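You operate a simulated robot arm through the tools that you are given. There is no shell and no other tool. Be economical: measure what you need, move in short steps, check, and stop when the job is done.

Carry out the task below with a simulated robot arm. There is one attempt and no reset: what you move stays moved.

## Task
Fetch the black felt pad and set it on the grey pane.

The check looks at the end state, three seconds after you hand in, the way a careful person would. Anything else that was tipped, shoved, dropped, spilled or broken makes it a failure.

## Robot
A 7-joint arm with a two-finger parallel gripper, fixed in place. Base frame: the origin is at the foot of the arm, x ahead of it, y to its left, z up; the work surface is at about z = 0. Lengths are in mm, angles in rad, forces in N, time in s.
With the tool pointing down near the work surface it reaches from about 240 to 620 mm from the base axis. Its first joint turns from -1.152 to 1.152 rad. Payload 2.6 kg.
The tool frame sits at the grasp point between the pads (the TCP): z along the fingers, y along the line on which they close. The tips reach 30 mm beyond it. The gripper opens to 94 mm. The fingers are 28 mm wide and 10 mm thick; the gripper's body (50 by 96 mm) begins 55 mm behind the TCP.
Orientation is told as [roll, pitch, yaw] about the base's x, y, z axes, in that order, counted from this pose: with the fingers straight down and closing along the base's y, the tool's x points along the base's -x, its y along +y and its z along -z.

## Interface
- The arm moves only by the tool apply_moves. Its argument "commands" is a list of rows, each a list of 7 numbers: the turn, a rotation vector about the tool's x, y, z in rad, then the shift along the tool's x, y, z in mm, then the finger opening in mm, from 0 to 94. In form: [[wx, wy, wz, tx, ty, tz, claw], ...]. A call has 1 to 20 rows; each row is the pose to reach, as a shift and turn from the pose commanded when the call began, along the tool's axes at that moment. Rows are played at 5 a second. More than 50 mm and 0.15 rad between two rows, or a gripper value outside its range, and nothing of the call is played. Where a pose cannot be reached the arm comes as near as it can. A force on the tool above 40 N (or 10 N above the force at the start of the call, whichever is more), or a blocked arm, ends the call early, and 0.2 s more pass. The fingers move at their own pace (about 72 mm/s each) and stop on an object; they squeeze with about 21 N. The grip force told is the motor's: it shows also when the fingers shut on nothing. Time passes only in rows, and 0.2 s behind the last, so rows that repeat a pose let the fingers close. The reply holds the time, the measured pose of the TCP, the force on the tool along the base axes, the opening and the grip force, in the units named above and with some noise, and new pictures: "views" is both (left out), scene, wrist or none.
- Cameras (640 x 400 px; columns grow to the right, rows downward): "scene" is fixed at [39.7, 442.9, 553]; the picture's right is [-0.70, -0.71, 0.00], its down [-0.48, 0.47, -0.74] and it looks along [0.53, -0.52, -0.67] (base axes); focal length 312 px, centre (320, 200). "wrist" rides on the gripper at [76, 14, -102] in the tool frame; the picture's right is [-0.18, 0.98, 0.00], its down [-0.75, -0.14, -0.64] and it looks along [-0.63, -0.12, 0.77] (tool axes); focal length 243 px, centre (320, 200). There is no depth. A picture from a camera that has moved, and an enlarged one, comes with that camera's place and axes in the base frame and with its lens.
- enlarge(camera, box): a new picture of the part [left, top, right, bottom] of that camera's present view, enlarged. The clock stands still meanwhile.
- close_job(): hands the job in; it is judged then, once.

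Go step by step. Nothing tells you positions but the pictures and the camera data: compare them with the known pose of the tool, close in by small moves and look again before you grip or let go. The budget is 90 turns and 200 pictures, counting those below and the enlarged ones. Unless the task says otherwise, let go and move clear before handing in, and close with one line.

The tools are called after "Call:" as name(argument=value, ...) on one line, values as JSON. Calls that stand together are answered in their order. apply_moves: Moves the arm, as the interface text tells. Its arguments: {"type":"object","properties":{"commands":{"type":"array","items":{"type":"array","items":{"type":"number"}}},"views":{"type":"string","enum":["both","scene","wrist","none"]}},"required":["commands"]} The other tools are called the same way: enlarge (camera, box) takes an enlarged picture of a part of a camera's view; close_job () hands the job in.

At the start:

```text
t: 0.0
tool_pos: [443.0, 108.8, 273.6]
tcp_rot: [-0.001, 0.001, 0.0]
wrist_force: [-0.4, 0.5, -0.5]
width: 93.8
grip_force: 0.1
```

scene: 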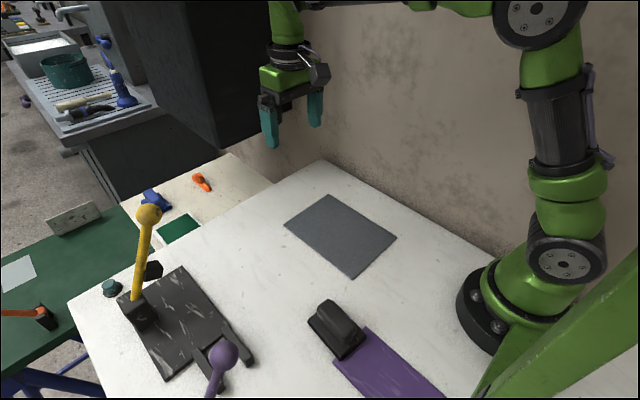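
wrist: 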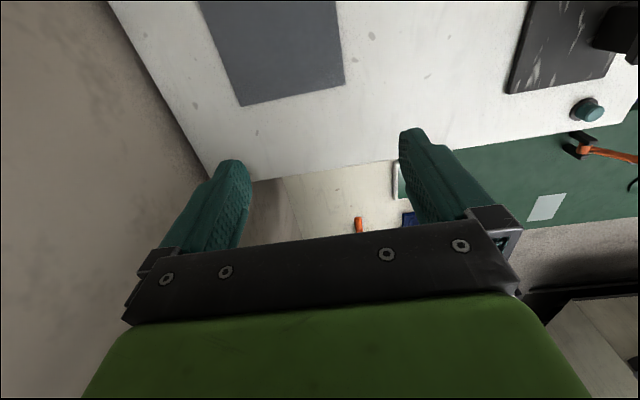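

I see a grey rectangle (probably the pane) and a black, eraser-like object next to a purple strip. I'll enlarge both to identify them.

Call:
enlarge(camera="scene", box=[260, 270, 460, 395])

Call:
enlarge(camera="scene", box=[80, 180, 280, 400])

```text
3.20 times, centred on (360, 332) of scene
camera zoom: at [39.7, 442.9, 553.0], right [-0.7, -0.71, 0.0], down [-0.48, 0.47, -0.74], along [0.53, -0.52, -0.67], focal length 998 px, centre (192, -224)
```

zoom: 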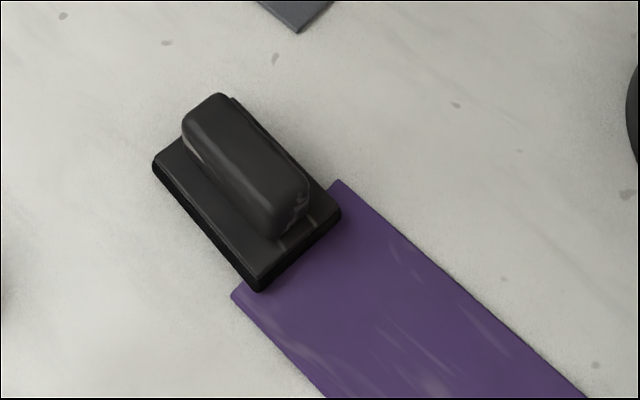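

```text
1.82 times, centred on (180, 290) of scene
camera zoom: at [39.7, 442.9, 553.0], right [-0.7, -0.71, 0.0], down [-0.48, 0.47, -0.74], along [0.53, -0.52, -0.67], focal length 567 px, centre (574, 36)
```

zoom: 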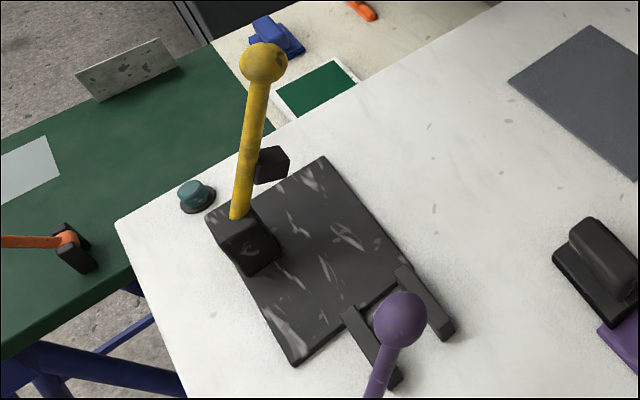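

The black felt pad looks like the handled block, about x 160–247, y 212–270, with its handle along x. The pane covers about x 258–475, y -17–136. I'll move above the pad at a safe height and look again.

Call:
apply_moves(commands=[[0, 0, 0, 34, 19, 10, 94], [0, 0, 0, 68, 38, 20, 94], [0, 0, 0, 103, 57, 30, 94], [0, 0, 0, 137, 76, 40, 94], [0, 0, 0, 171, 95, 50, 94], [0, 0, 0, 206, 114, 60, 94], [0, 0, 0, 240, 132, 74, 94], [0, 0, 0, 240, 132, 74, 94]])

```text
t: 1.8
tool_pos: [203.0, 241.1, 201.2]
tcp_rot: [0.0, 0.0, -0.001]
wrist_force: [-0.7, -1.0, 0.4]
width: 94.3
grip_force: 0.0
camera wrist: at [128.0, 254.2, 303.7], right [0.18, 0.98, 0.0], down [0.75, -0.14, 0.64], along [0.63, -0.12, -0.77], focal length 243 px, centre (320, 200)
```

scene: 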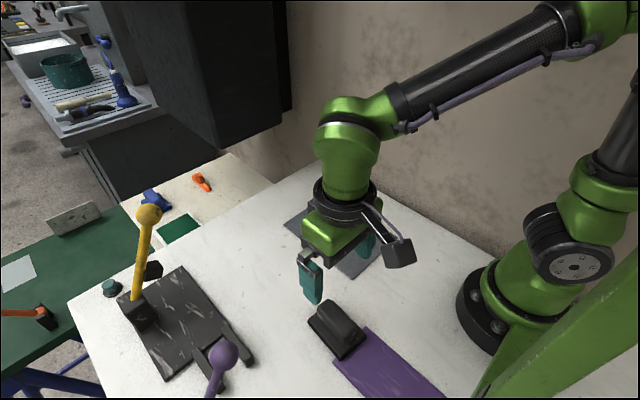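
wrist: 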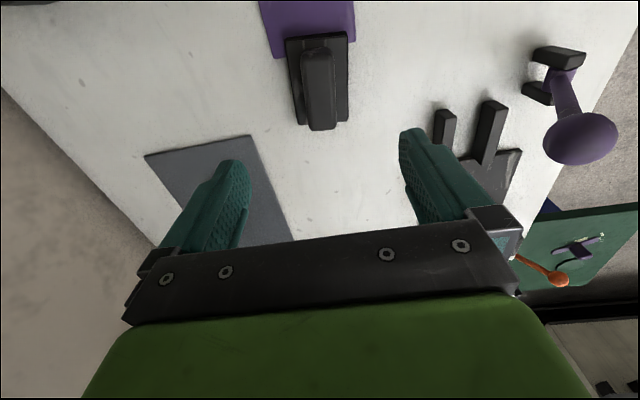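

Call:
enlarge(camera="wrist", box=[250, 0, 390, 140])

Call:
enlarge(camera="scene", box=[280, 240, 400, 390])

```text
2.86 times, centred on (320, 70) of wrist
camera zoom: at [128.0, 254.2, 303.7], right [0.18, 0.98, 0.0], down [0.75, -0.14, 0.64], along [0.63, -0.12, -0.77], focal length 693 px, centre (320, 571)
```

zoom: 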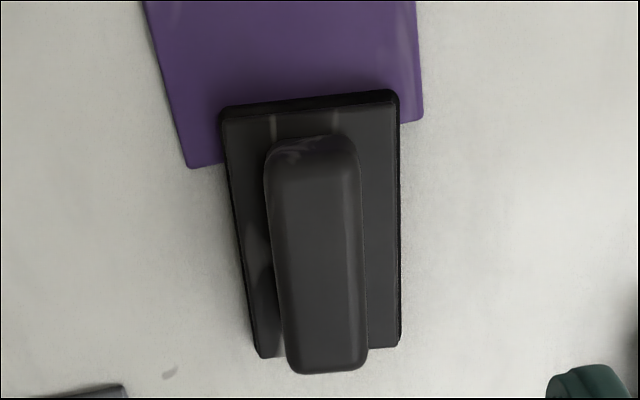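

```text
2.67 times, centred on (340, 315) of scene
camera zoom: at [39.7, 442.9, 553.0], right [-0.7, -0.71, 0.0], down [-0.48, 0.47, -0.74], along [0.53, -0.52, -0.67], focal length 832 px, centre (267, -107)
```

zoom: 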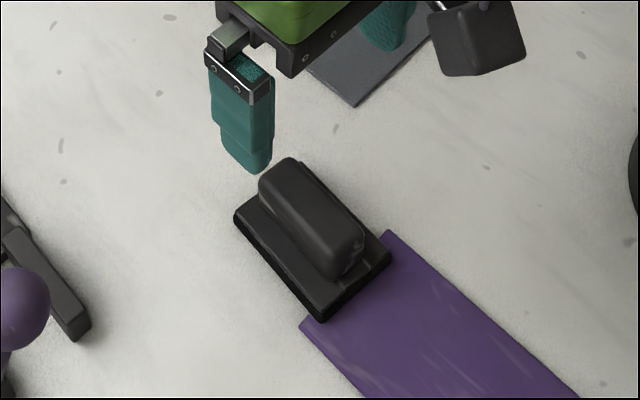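

The pad sits at about (200, 240), yawed around -0.09 rad, with its handle top at about z 47. I'll turn to match and come down to just above the handle.

Call:
apply_moves(commands=[[0, 0, 0.05, 3, -1, 40, 94], [0, 0, 0.09, 3, -1, 80, 94], [0, 0, 0.09, 3, -1, 106, 94], [0, 0, 0.09, 3, -1, 106, 94]])

Call:
enlarge(camera="scene", box=[260, 230, 420, 390])

```text
t: 2.8
tool_pos: [198.4, 237.9, 94.6]
tcp_rot: [0.0, -0.001, -0.09]
wrist_force: [1.0, 0.4, 0.1]
width: 93.9
grip_force: 0.1
camera wrist: at [124.9, 258.8, 197.2], right [0.27, 0.96, 0.0], down [0.74, -0.21, 0.64], along [0.62, -0.18, -0.77], focal length 243 px, centre (320, 200)
```

scene: 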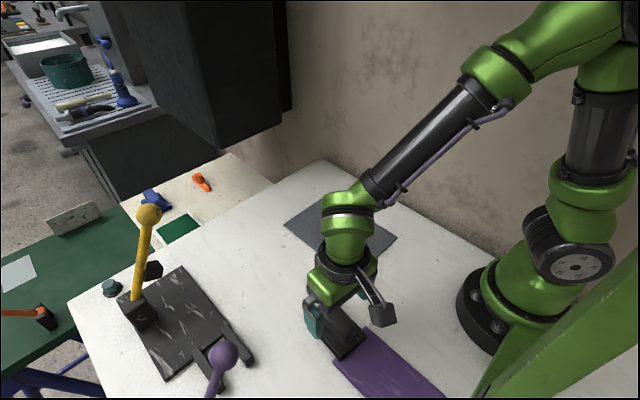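
wrist: 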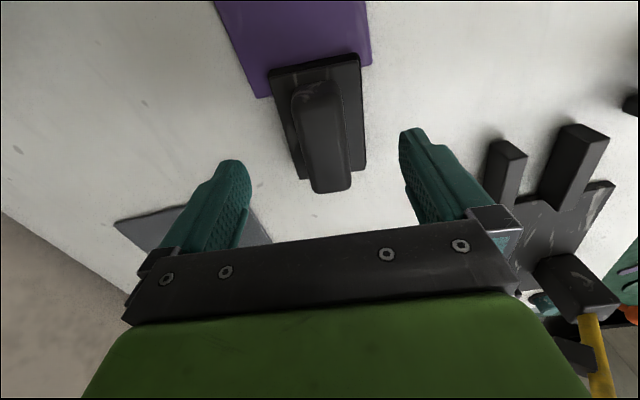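

```text
2.50 times, centred on (340, 310) of scene
camera zoom: at [39.7, 442.9, 553.0], right [-0.7, -0.71, 0.0], down [-0.48, 0.47, -0.74], along [0.53, -0.52, -0.67], focal length 780 px, centre (270, -75)
```

zoom: 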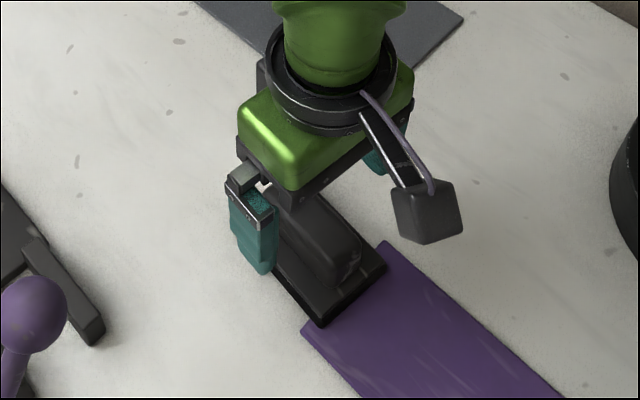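

The gripper is aligned with the pad's base. I'll check the handle's lateral offset more closely before descending.

Call:
enlarge(camera="wrist", box=[240, 40, 400, 200])

```text
2.50 times, centred on (320, 120) of wrist
camera zoom: at [124.9, 258.8, 197.2], right [0.27, 0.96, 0.0], down [0.74, -0.21, 0.64], along [0.62, -0.18, -0.77], focal length 606 px, centre (320, 400)
```

zoom: 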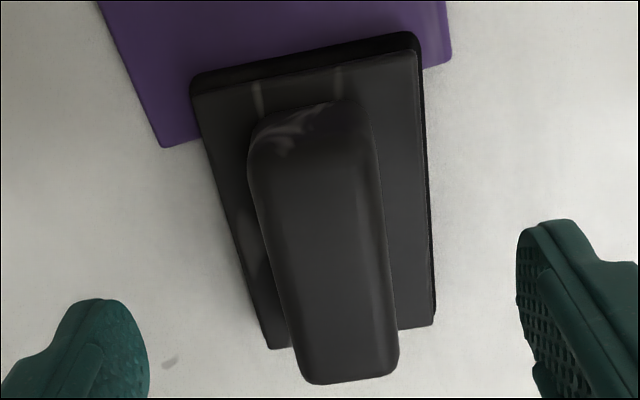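

The handle is about 29 mm wide and about 2 mm to the tool's +y. I'll shift, descend until the tips clear the base flange (tips near z 23), and close.

Call:
apply_moves(commands=[[0, 0, 0, 0, 2, 20, 94], [0, 0, 0, 0, 2, 34, 94], [0, 0, 0, 0, 2, 41, 94], [0, 0, 0, 0, 2, 41, 94]])

Call:
enlarge(camera="scene", box=[270, 260, 390, 380])

```text
t: 3.8
tool_pos: [198.5, 240.8, 51.4]
tcp_rot: [-0.002, -0.001, -0.092]
wrist_force: [-0.3, 0.6, -0.3]
width: 93.8
grip_force: 0.0
camera wrist: at [124.9, 262.4, 155.1], right [0.27, 0.96, 0.0], down [0.74, -0.21, 0.64], along [0.62, -0.17, -0.77], focal length 243 px, centre (320, 200)
```

scene: 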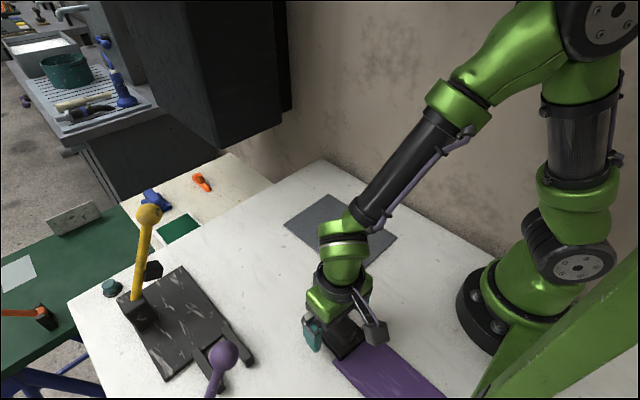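
wrist: 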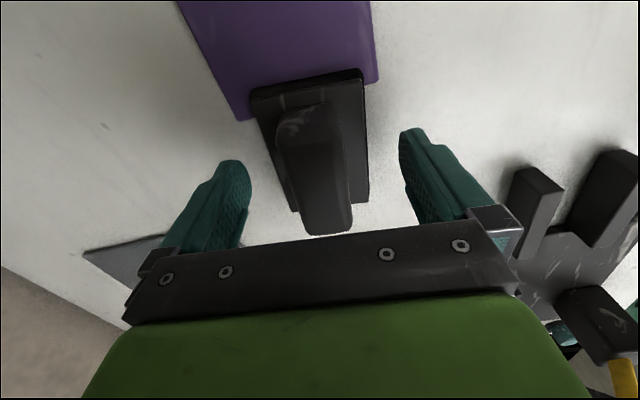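

```text
3.33 times, centred on (330, 320) of scene
camera zoom: at [39.7, 442.9, 553.0], right [-0.7, -0.71, 0.0], down [-0.48, 0.47, -0.74], along [0.53, -0.52, -0.67], focal length 1040 px, centre (287, -200)
```

zoom: 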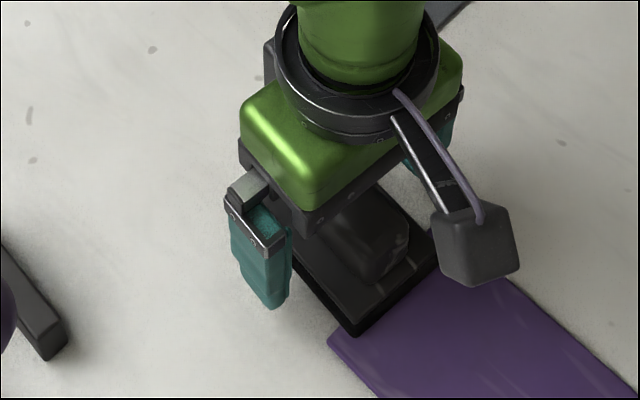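

The tips are at z≈21 around the pad. I'll raise 3 mm for flange clearance and close gradually.

Call:
apply_moves(commands=[[0, 0, 0, 0, 0, -3, 80], [0, 0, 0, 0, 0, -3, 60], [0, 0, 0, 0, 0, -3, 45], [0, 0, 0, 0, 0, -3, 36], [0, 0, 0, 0, 0, -3, 28], [0, 0, 0, 0, 0, -3, 15], [0, 0, 0, 0, 0, -3, 5], [0, 0, 0, 0, 0, -3, 5]])

```text
t: 5.6
tool_pos: [200.0, 241.9, 55.5]
tcp_rot: [0.0, 0.001, -0.09]
wrist_force: [0.7, -1.0, 2.3]
width: 36.0
grip_force: 21.0
camera wrist: at [125.6, 262.6, 158.6], right [0.27, 0.96, 0.0], down [0.74, -0.21, 0.64], along [0.62, -0.17, -0.77], focal length 243 px, centre (320, 200)
```

scene: 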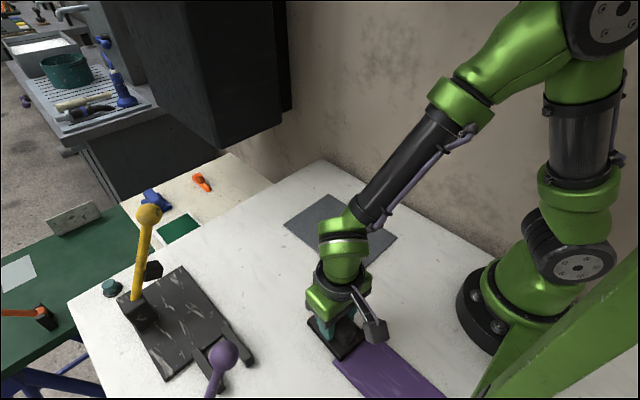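
wrist: 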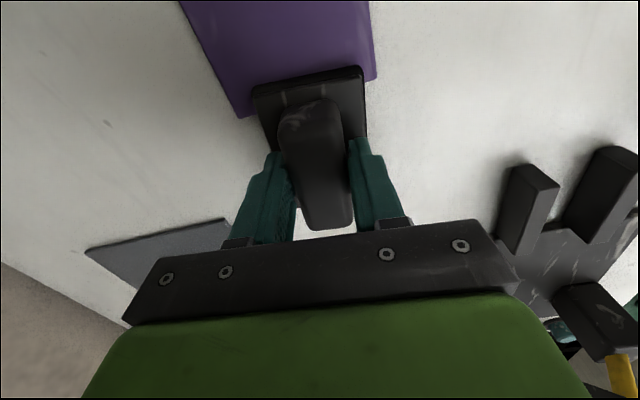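

The handle is gripped (36 mm, 21 N). I'll lift gently straight up and check that the purple strip stays put.

Call:
apply_moves(commands=[[0, 0, 0, 0, 0, -5, 5], [0, 0, 0, 0, 0, -15, 5], [0, 0, 0, 0, 0, -35, 5], [0, 0, 0, 0, 0, -60, 5], [0, 0, 0, 0, 0, -80, 5], [0, 0, 0, 0, 0, -80, 5]])

Call:
enlarge(camera="scene", box=[260, 220, 460, 400])

```text
t: 7.0
tool_pos: [199.4, 242.8, 135.0]
tcp_rot: [0.0, 0.0, -0.09]
wrist_force: [-0.6, -0.6, -0.2]
width: 35.6
grip_force: 21.1
camera wrist: at [125.7, 263.4, 239.0], right [0.27, 0.96, 0.0], down [0.74, -0.21, 0.64], along [0.62, -0.18, -0.77], focal length 243 px, centre (320, 200)
```

scene: 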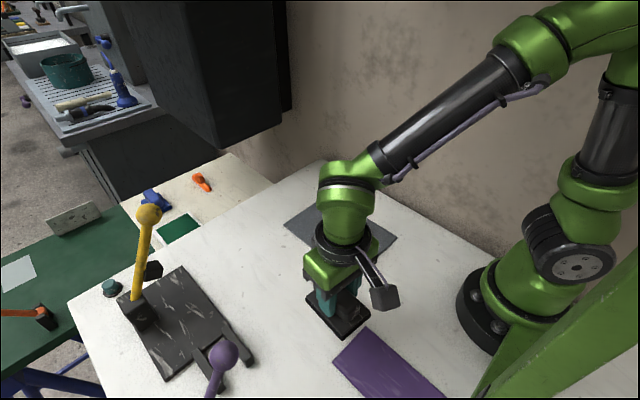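
wrist: 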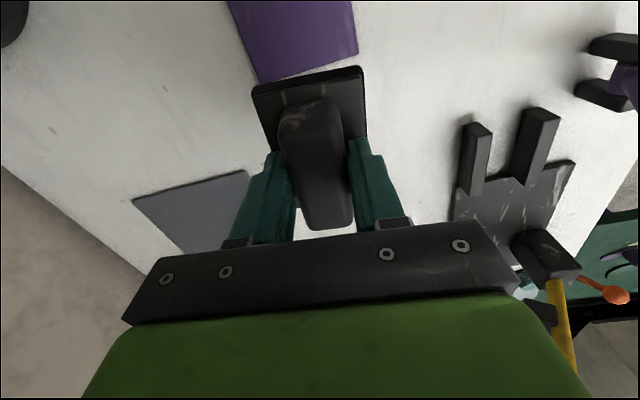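

```text
2.22 times, centred on (360, 310) of scene
camera zoom: at [39.7, 442.9, 553.0], right [-0.7, -0.71, 0.0], down [-0.48, 0.47, -0.74], along [0.53, -0.52, -0.67], focal length 693 px, centre (231, -44)
```

zoom: 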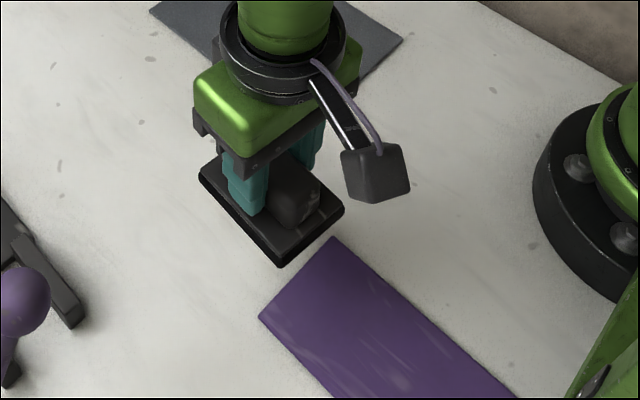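

The pad is held level and the strip didn't move. I'll carry the pad over the pane's centre, about (367, 60), and turn it square.

Call:
apply_moves(commands=[[0, 0, 0, -30.6, -27.7, 0, 5], [0, 0, -0.02, -61.2, -55.4, 0, 5], [0, 0, -0.04, -91.9, -83.1, 0, 5], [0, 0, -0.06, -122.5, -110.8, 0, 5], [0, 0, -0.08, -153.1, -138.5, 0, 5], [0, 0, -0.09, -183.7, -166.2, 0, 5], [0, 0, -0.09, -183.7, -166.2, 0, 5], [0, 0, -0.09, -183.7, -166.2, 0, 5]])

Call:
enlarge(camera="scene", box=[250, 140, 430, 300])

```text
t: 8.8
tool_pos: [366.6, 59.0, 134.3]
tcp_rot: [-0.001, 0.0, 0.002]
wrist_force: [-0.2, -0.1, -0.5]
width: 35.7
grip_force: 21.2
camera wrist: at [291.4, 73.2, 237.8], right [0.18, 0.98, 0.0], down [0.75, -0.14, 0.64], along [0.63, -0.12, -0.77], focal length 243 px, centre (320, 200)
```

scene: 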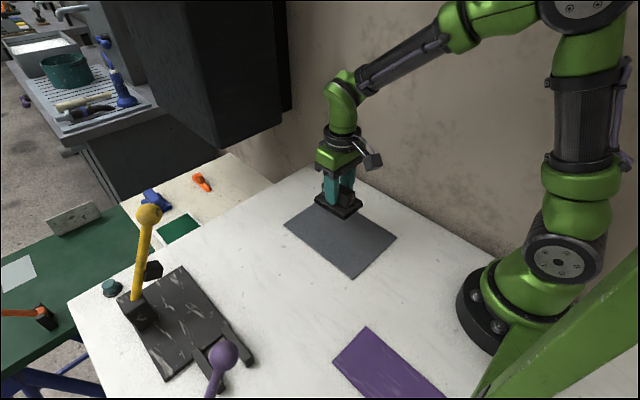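
wrist: 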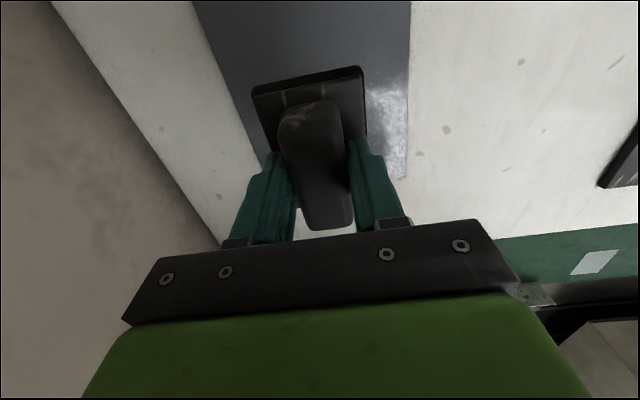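

```text
2.50 times, centred on (340, 220) of scene
camera zoom: at [39.7, 442.9, 553.0], right [-0.7, -0.71, 0.0], down [-0.48, 0.47, -0.74], along [0.53, -0.52, -0.67], focal length 780 px, centre (270, 150)
```

zoom: 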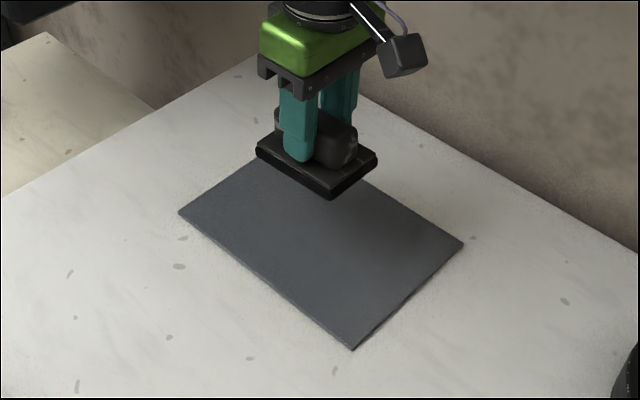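

The pad is over the middle of the pane, with its bottom about 79 mm above the table. I'll lower 68 mm and check.

Call:
apply_moves(commands=[[0, 0, 0, 0, 0, 25, 5], [0, 0, 0, 0, 0, 48, 5], [0, 0, 0, 0, 0, 62, 5], [0, 0, 0, 0, 0, 68, 5], [0, 0, 0, 0, 0, 68, 5]])

Call:
enlarge(camera="scene", box=[270, 170, 410, 290])

```text
t: 10.0
tool_pos: [368.6, 58.7, 66.8]
tcp_rot: [0.001, 0.0, -0.002]
wrist_force: [0.4, 0.6, -0.4]
width: 35.8
grip_force: 21.1
camera wrist: at [292.1, 74.0, 170.6], right [0.19, 0.98, 0.0], down [0.75, -0.14, 0.64], along [0.63, -0.12, -0.77], focal length 243 px, centre (320, 200)
```

scene: 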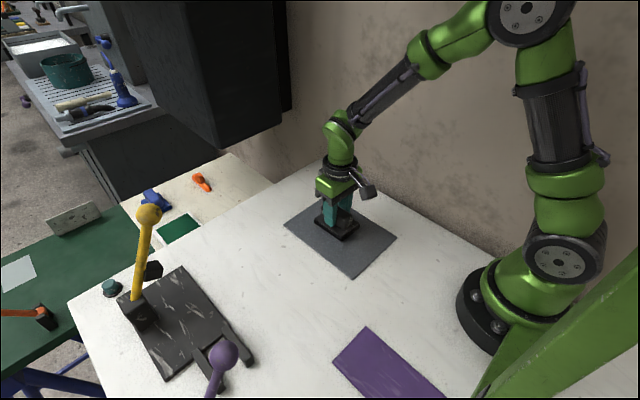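
wrist: 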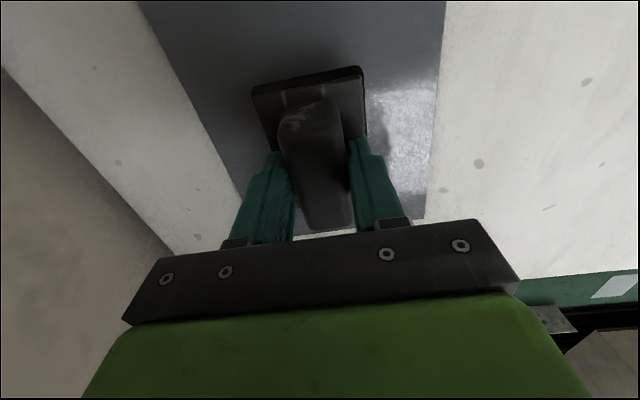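

```text
3.33 times, centred on (340, 230) of scene
camera zoom: at [39.7, 442.9, 553.0], right [-0.7, -0.71, 0.0], down [-0.48, 0.47, -0.74], along [0.53, -0.52, -0.67], focal length 1040 px, centre (253, 100)
```

zoom: 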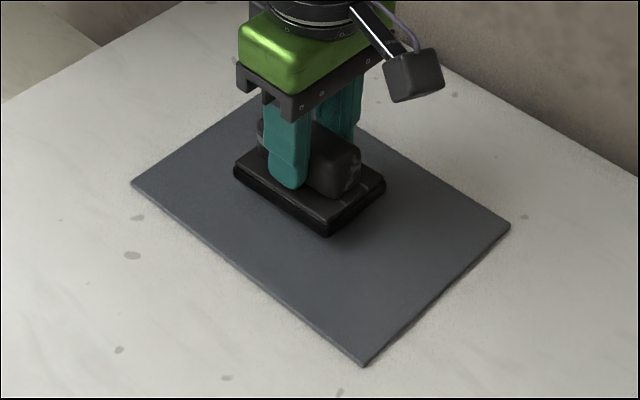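

The pad is well within the pane, close above it. I'll lower in small steps and watch the force.

Call:
apply_moves(commands=[[0, 0, 0, 0, 0, 2, 5], [0, 0, 0, 0, 0, 4, 5], [0, 0, 0, 0, 0, 5, 5], [0, 0, 0, 0, 0, 6, 5], [0, 0, 0, 0, 0, 6, 5]], views="none")

```text
t: 11.2
tool_pos: [368.4, 59.3, 61.2]
tcp_rot: [-0.001, 0.0, -0.001]
wrist_force: [-0.3, -0.3, -0.2]
width: 36.0
grip_force: 21.5
```

Call:
apply_moves(commands=[[0, 0, 0, 0, 0, 1, 5], [0, 0, 0, 0, 0, 2, 5], [0, 0, 0, 0, 0, 2, 5]], views="none")

```text
t: 12.0
tool_pos: [369.0, 58.6, 60.3]
tcp_rot: [-0.001, -0.002, -0.001]
wrist_force: [-2.8, -2.0, 10.3]
width: 35.8
grip_force: 20.7
```

Contact shows as about 10 N upward, so the pad rests on the pane. I'll ease off slightly, open, and check before rising.

Call:
apply_moves(commands=[[0, 0, 0, 0, 0, -0.7, 5], [0, 0, 0, 0, 0, -0.7, 40], [0, 0, 0, 0, 0, -0.7, 55], [0, 0, 0, 0, 0, -0.7, 70], [0, 0, 0, 0, 0, -0.7, 80], [0, 0, 0, 0, 0, -0.7, 80]])

```text
t: 13.4
tool_pos: [368.6, 58.5, 60.1]
tcp_rot: [-0.001, -0.001, -0.001]
wrist_force: [-0.4, -0.4, 0.1]
width: 80.5
grip_force: 0.1
camera wrist: at [292.5, 73.8, 163.6], right [0.18, 0.98, 0.0], down [0.75, -0.14, 0.64], along [0.63, -0.12, -0.77], focal length 243 px, centre (320, 200)
```

scene: 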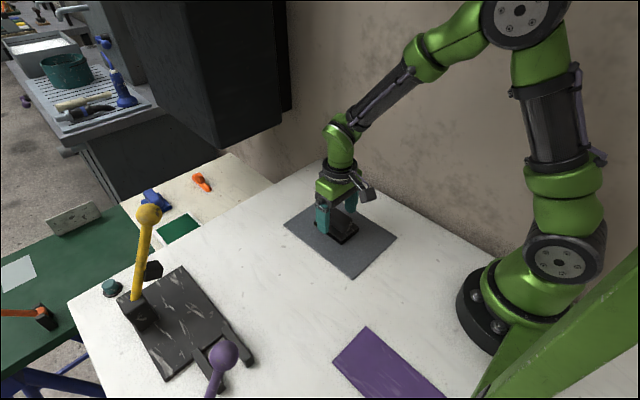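
wrist: 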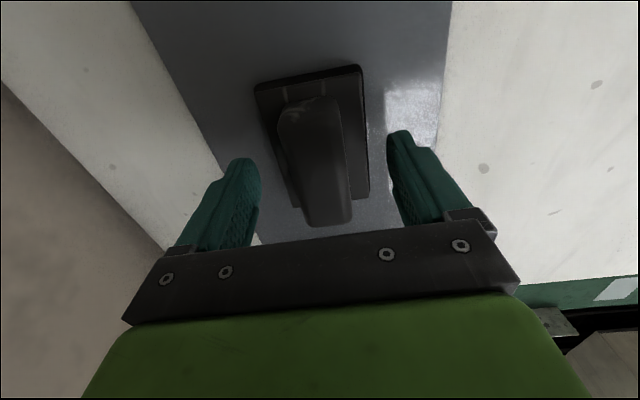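

The pad is released and sits on the pane. I'll rise straight up and look once more.

Call:
apply_moves(commands=[[0, 0, 0, 0, 0, -20, 80], [0, 0, 0, 0, 0, -60, 80], [0, 0, 0, 0, 0, -100, 80], [0, 0, 0, 0, 0, -140, 80], [0, 0, 0, 0, 0, -140, 80]])

Call:
enlarge(camera="scene", box=[250, 150, 430, 300])

```text
t: 14.6
tool_pos: [368.5, 59.1, 200.0]
tcp_rot: [0.001, 0.001, 0.0]
wrist_force: [0.3, -0.4, -0.8]
width: 79.9
grip_force: 0.1
camera wrist: at [292.6, 73.6, 304.0], right [0.18, 0.98, 0.0], down [0.75, -0.14, 0.64], along [0.63, -0.12, -0.77], focal length 243 px, centre (320, 200)
```

scene: 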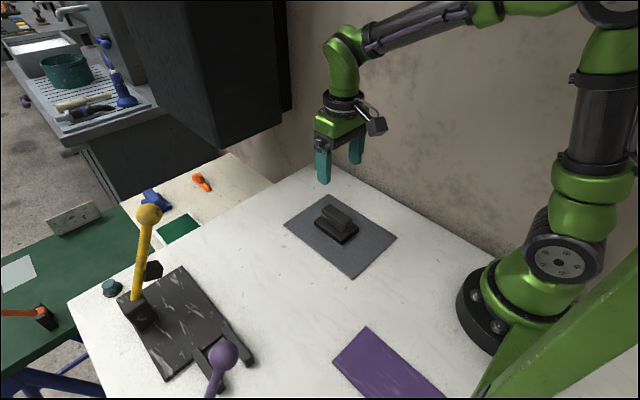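
wrist: 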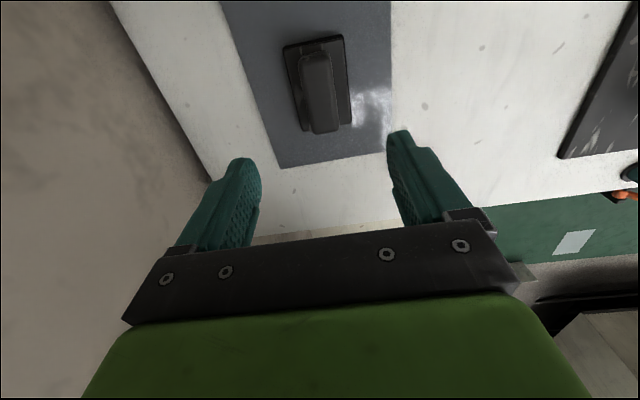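

```text
2.67 times, centred on (340, 225) of scene
camera zoom: at [39.7, 442.9, 553.0], right [-0.7, -0.71, 0.0], down [-0.48, 0.47, -0.74], along [0.53, -0.52, -0.67], focal length 832 px, centre (267, 133)
```

zoom: 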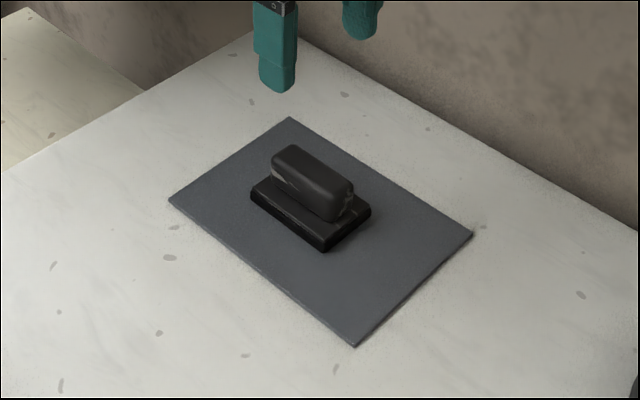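

The pad rests flat near the middle of the pane, the gripper is clear, and nothing else has moved. I'm handing in.

Call:
close_job()

```text
The job is handed in.
```

The black felt pad is sitting flat near the middle of the grey pane, the gripper is clear of it, and the final pictures show nothing else moved.
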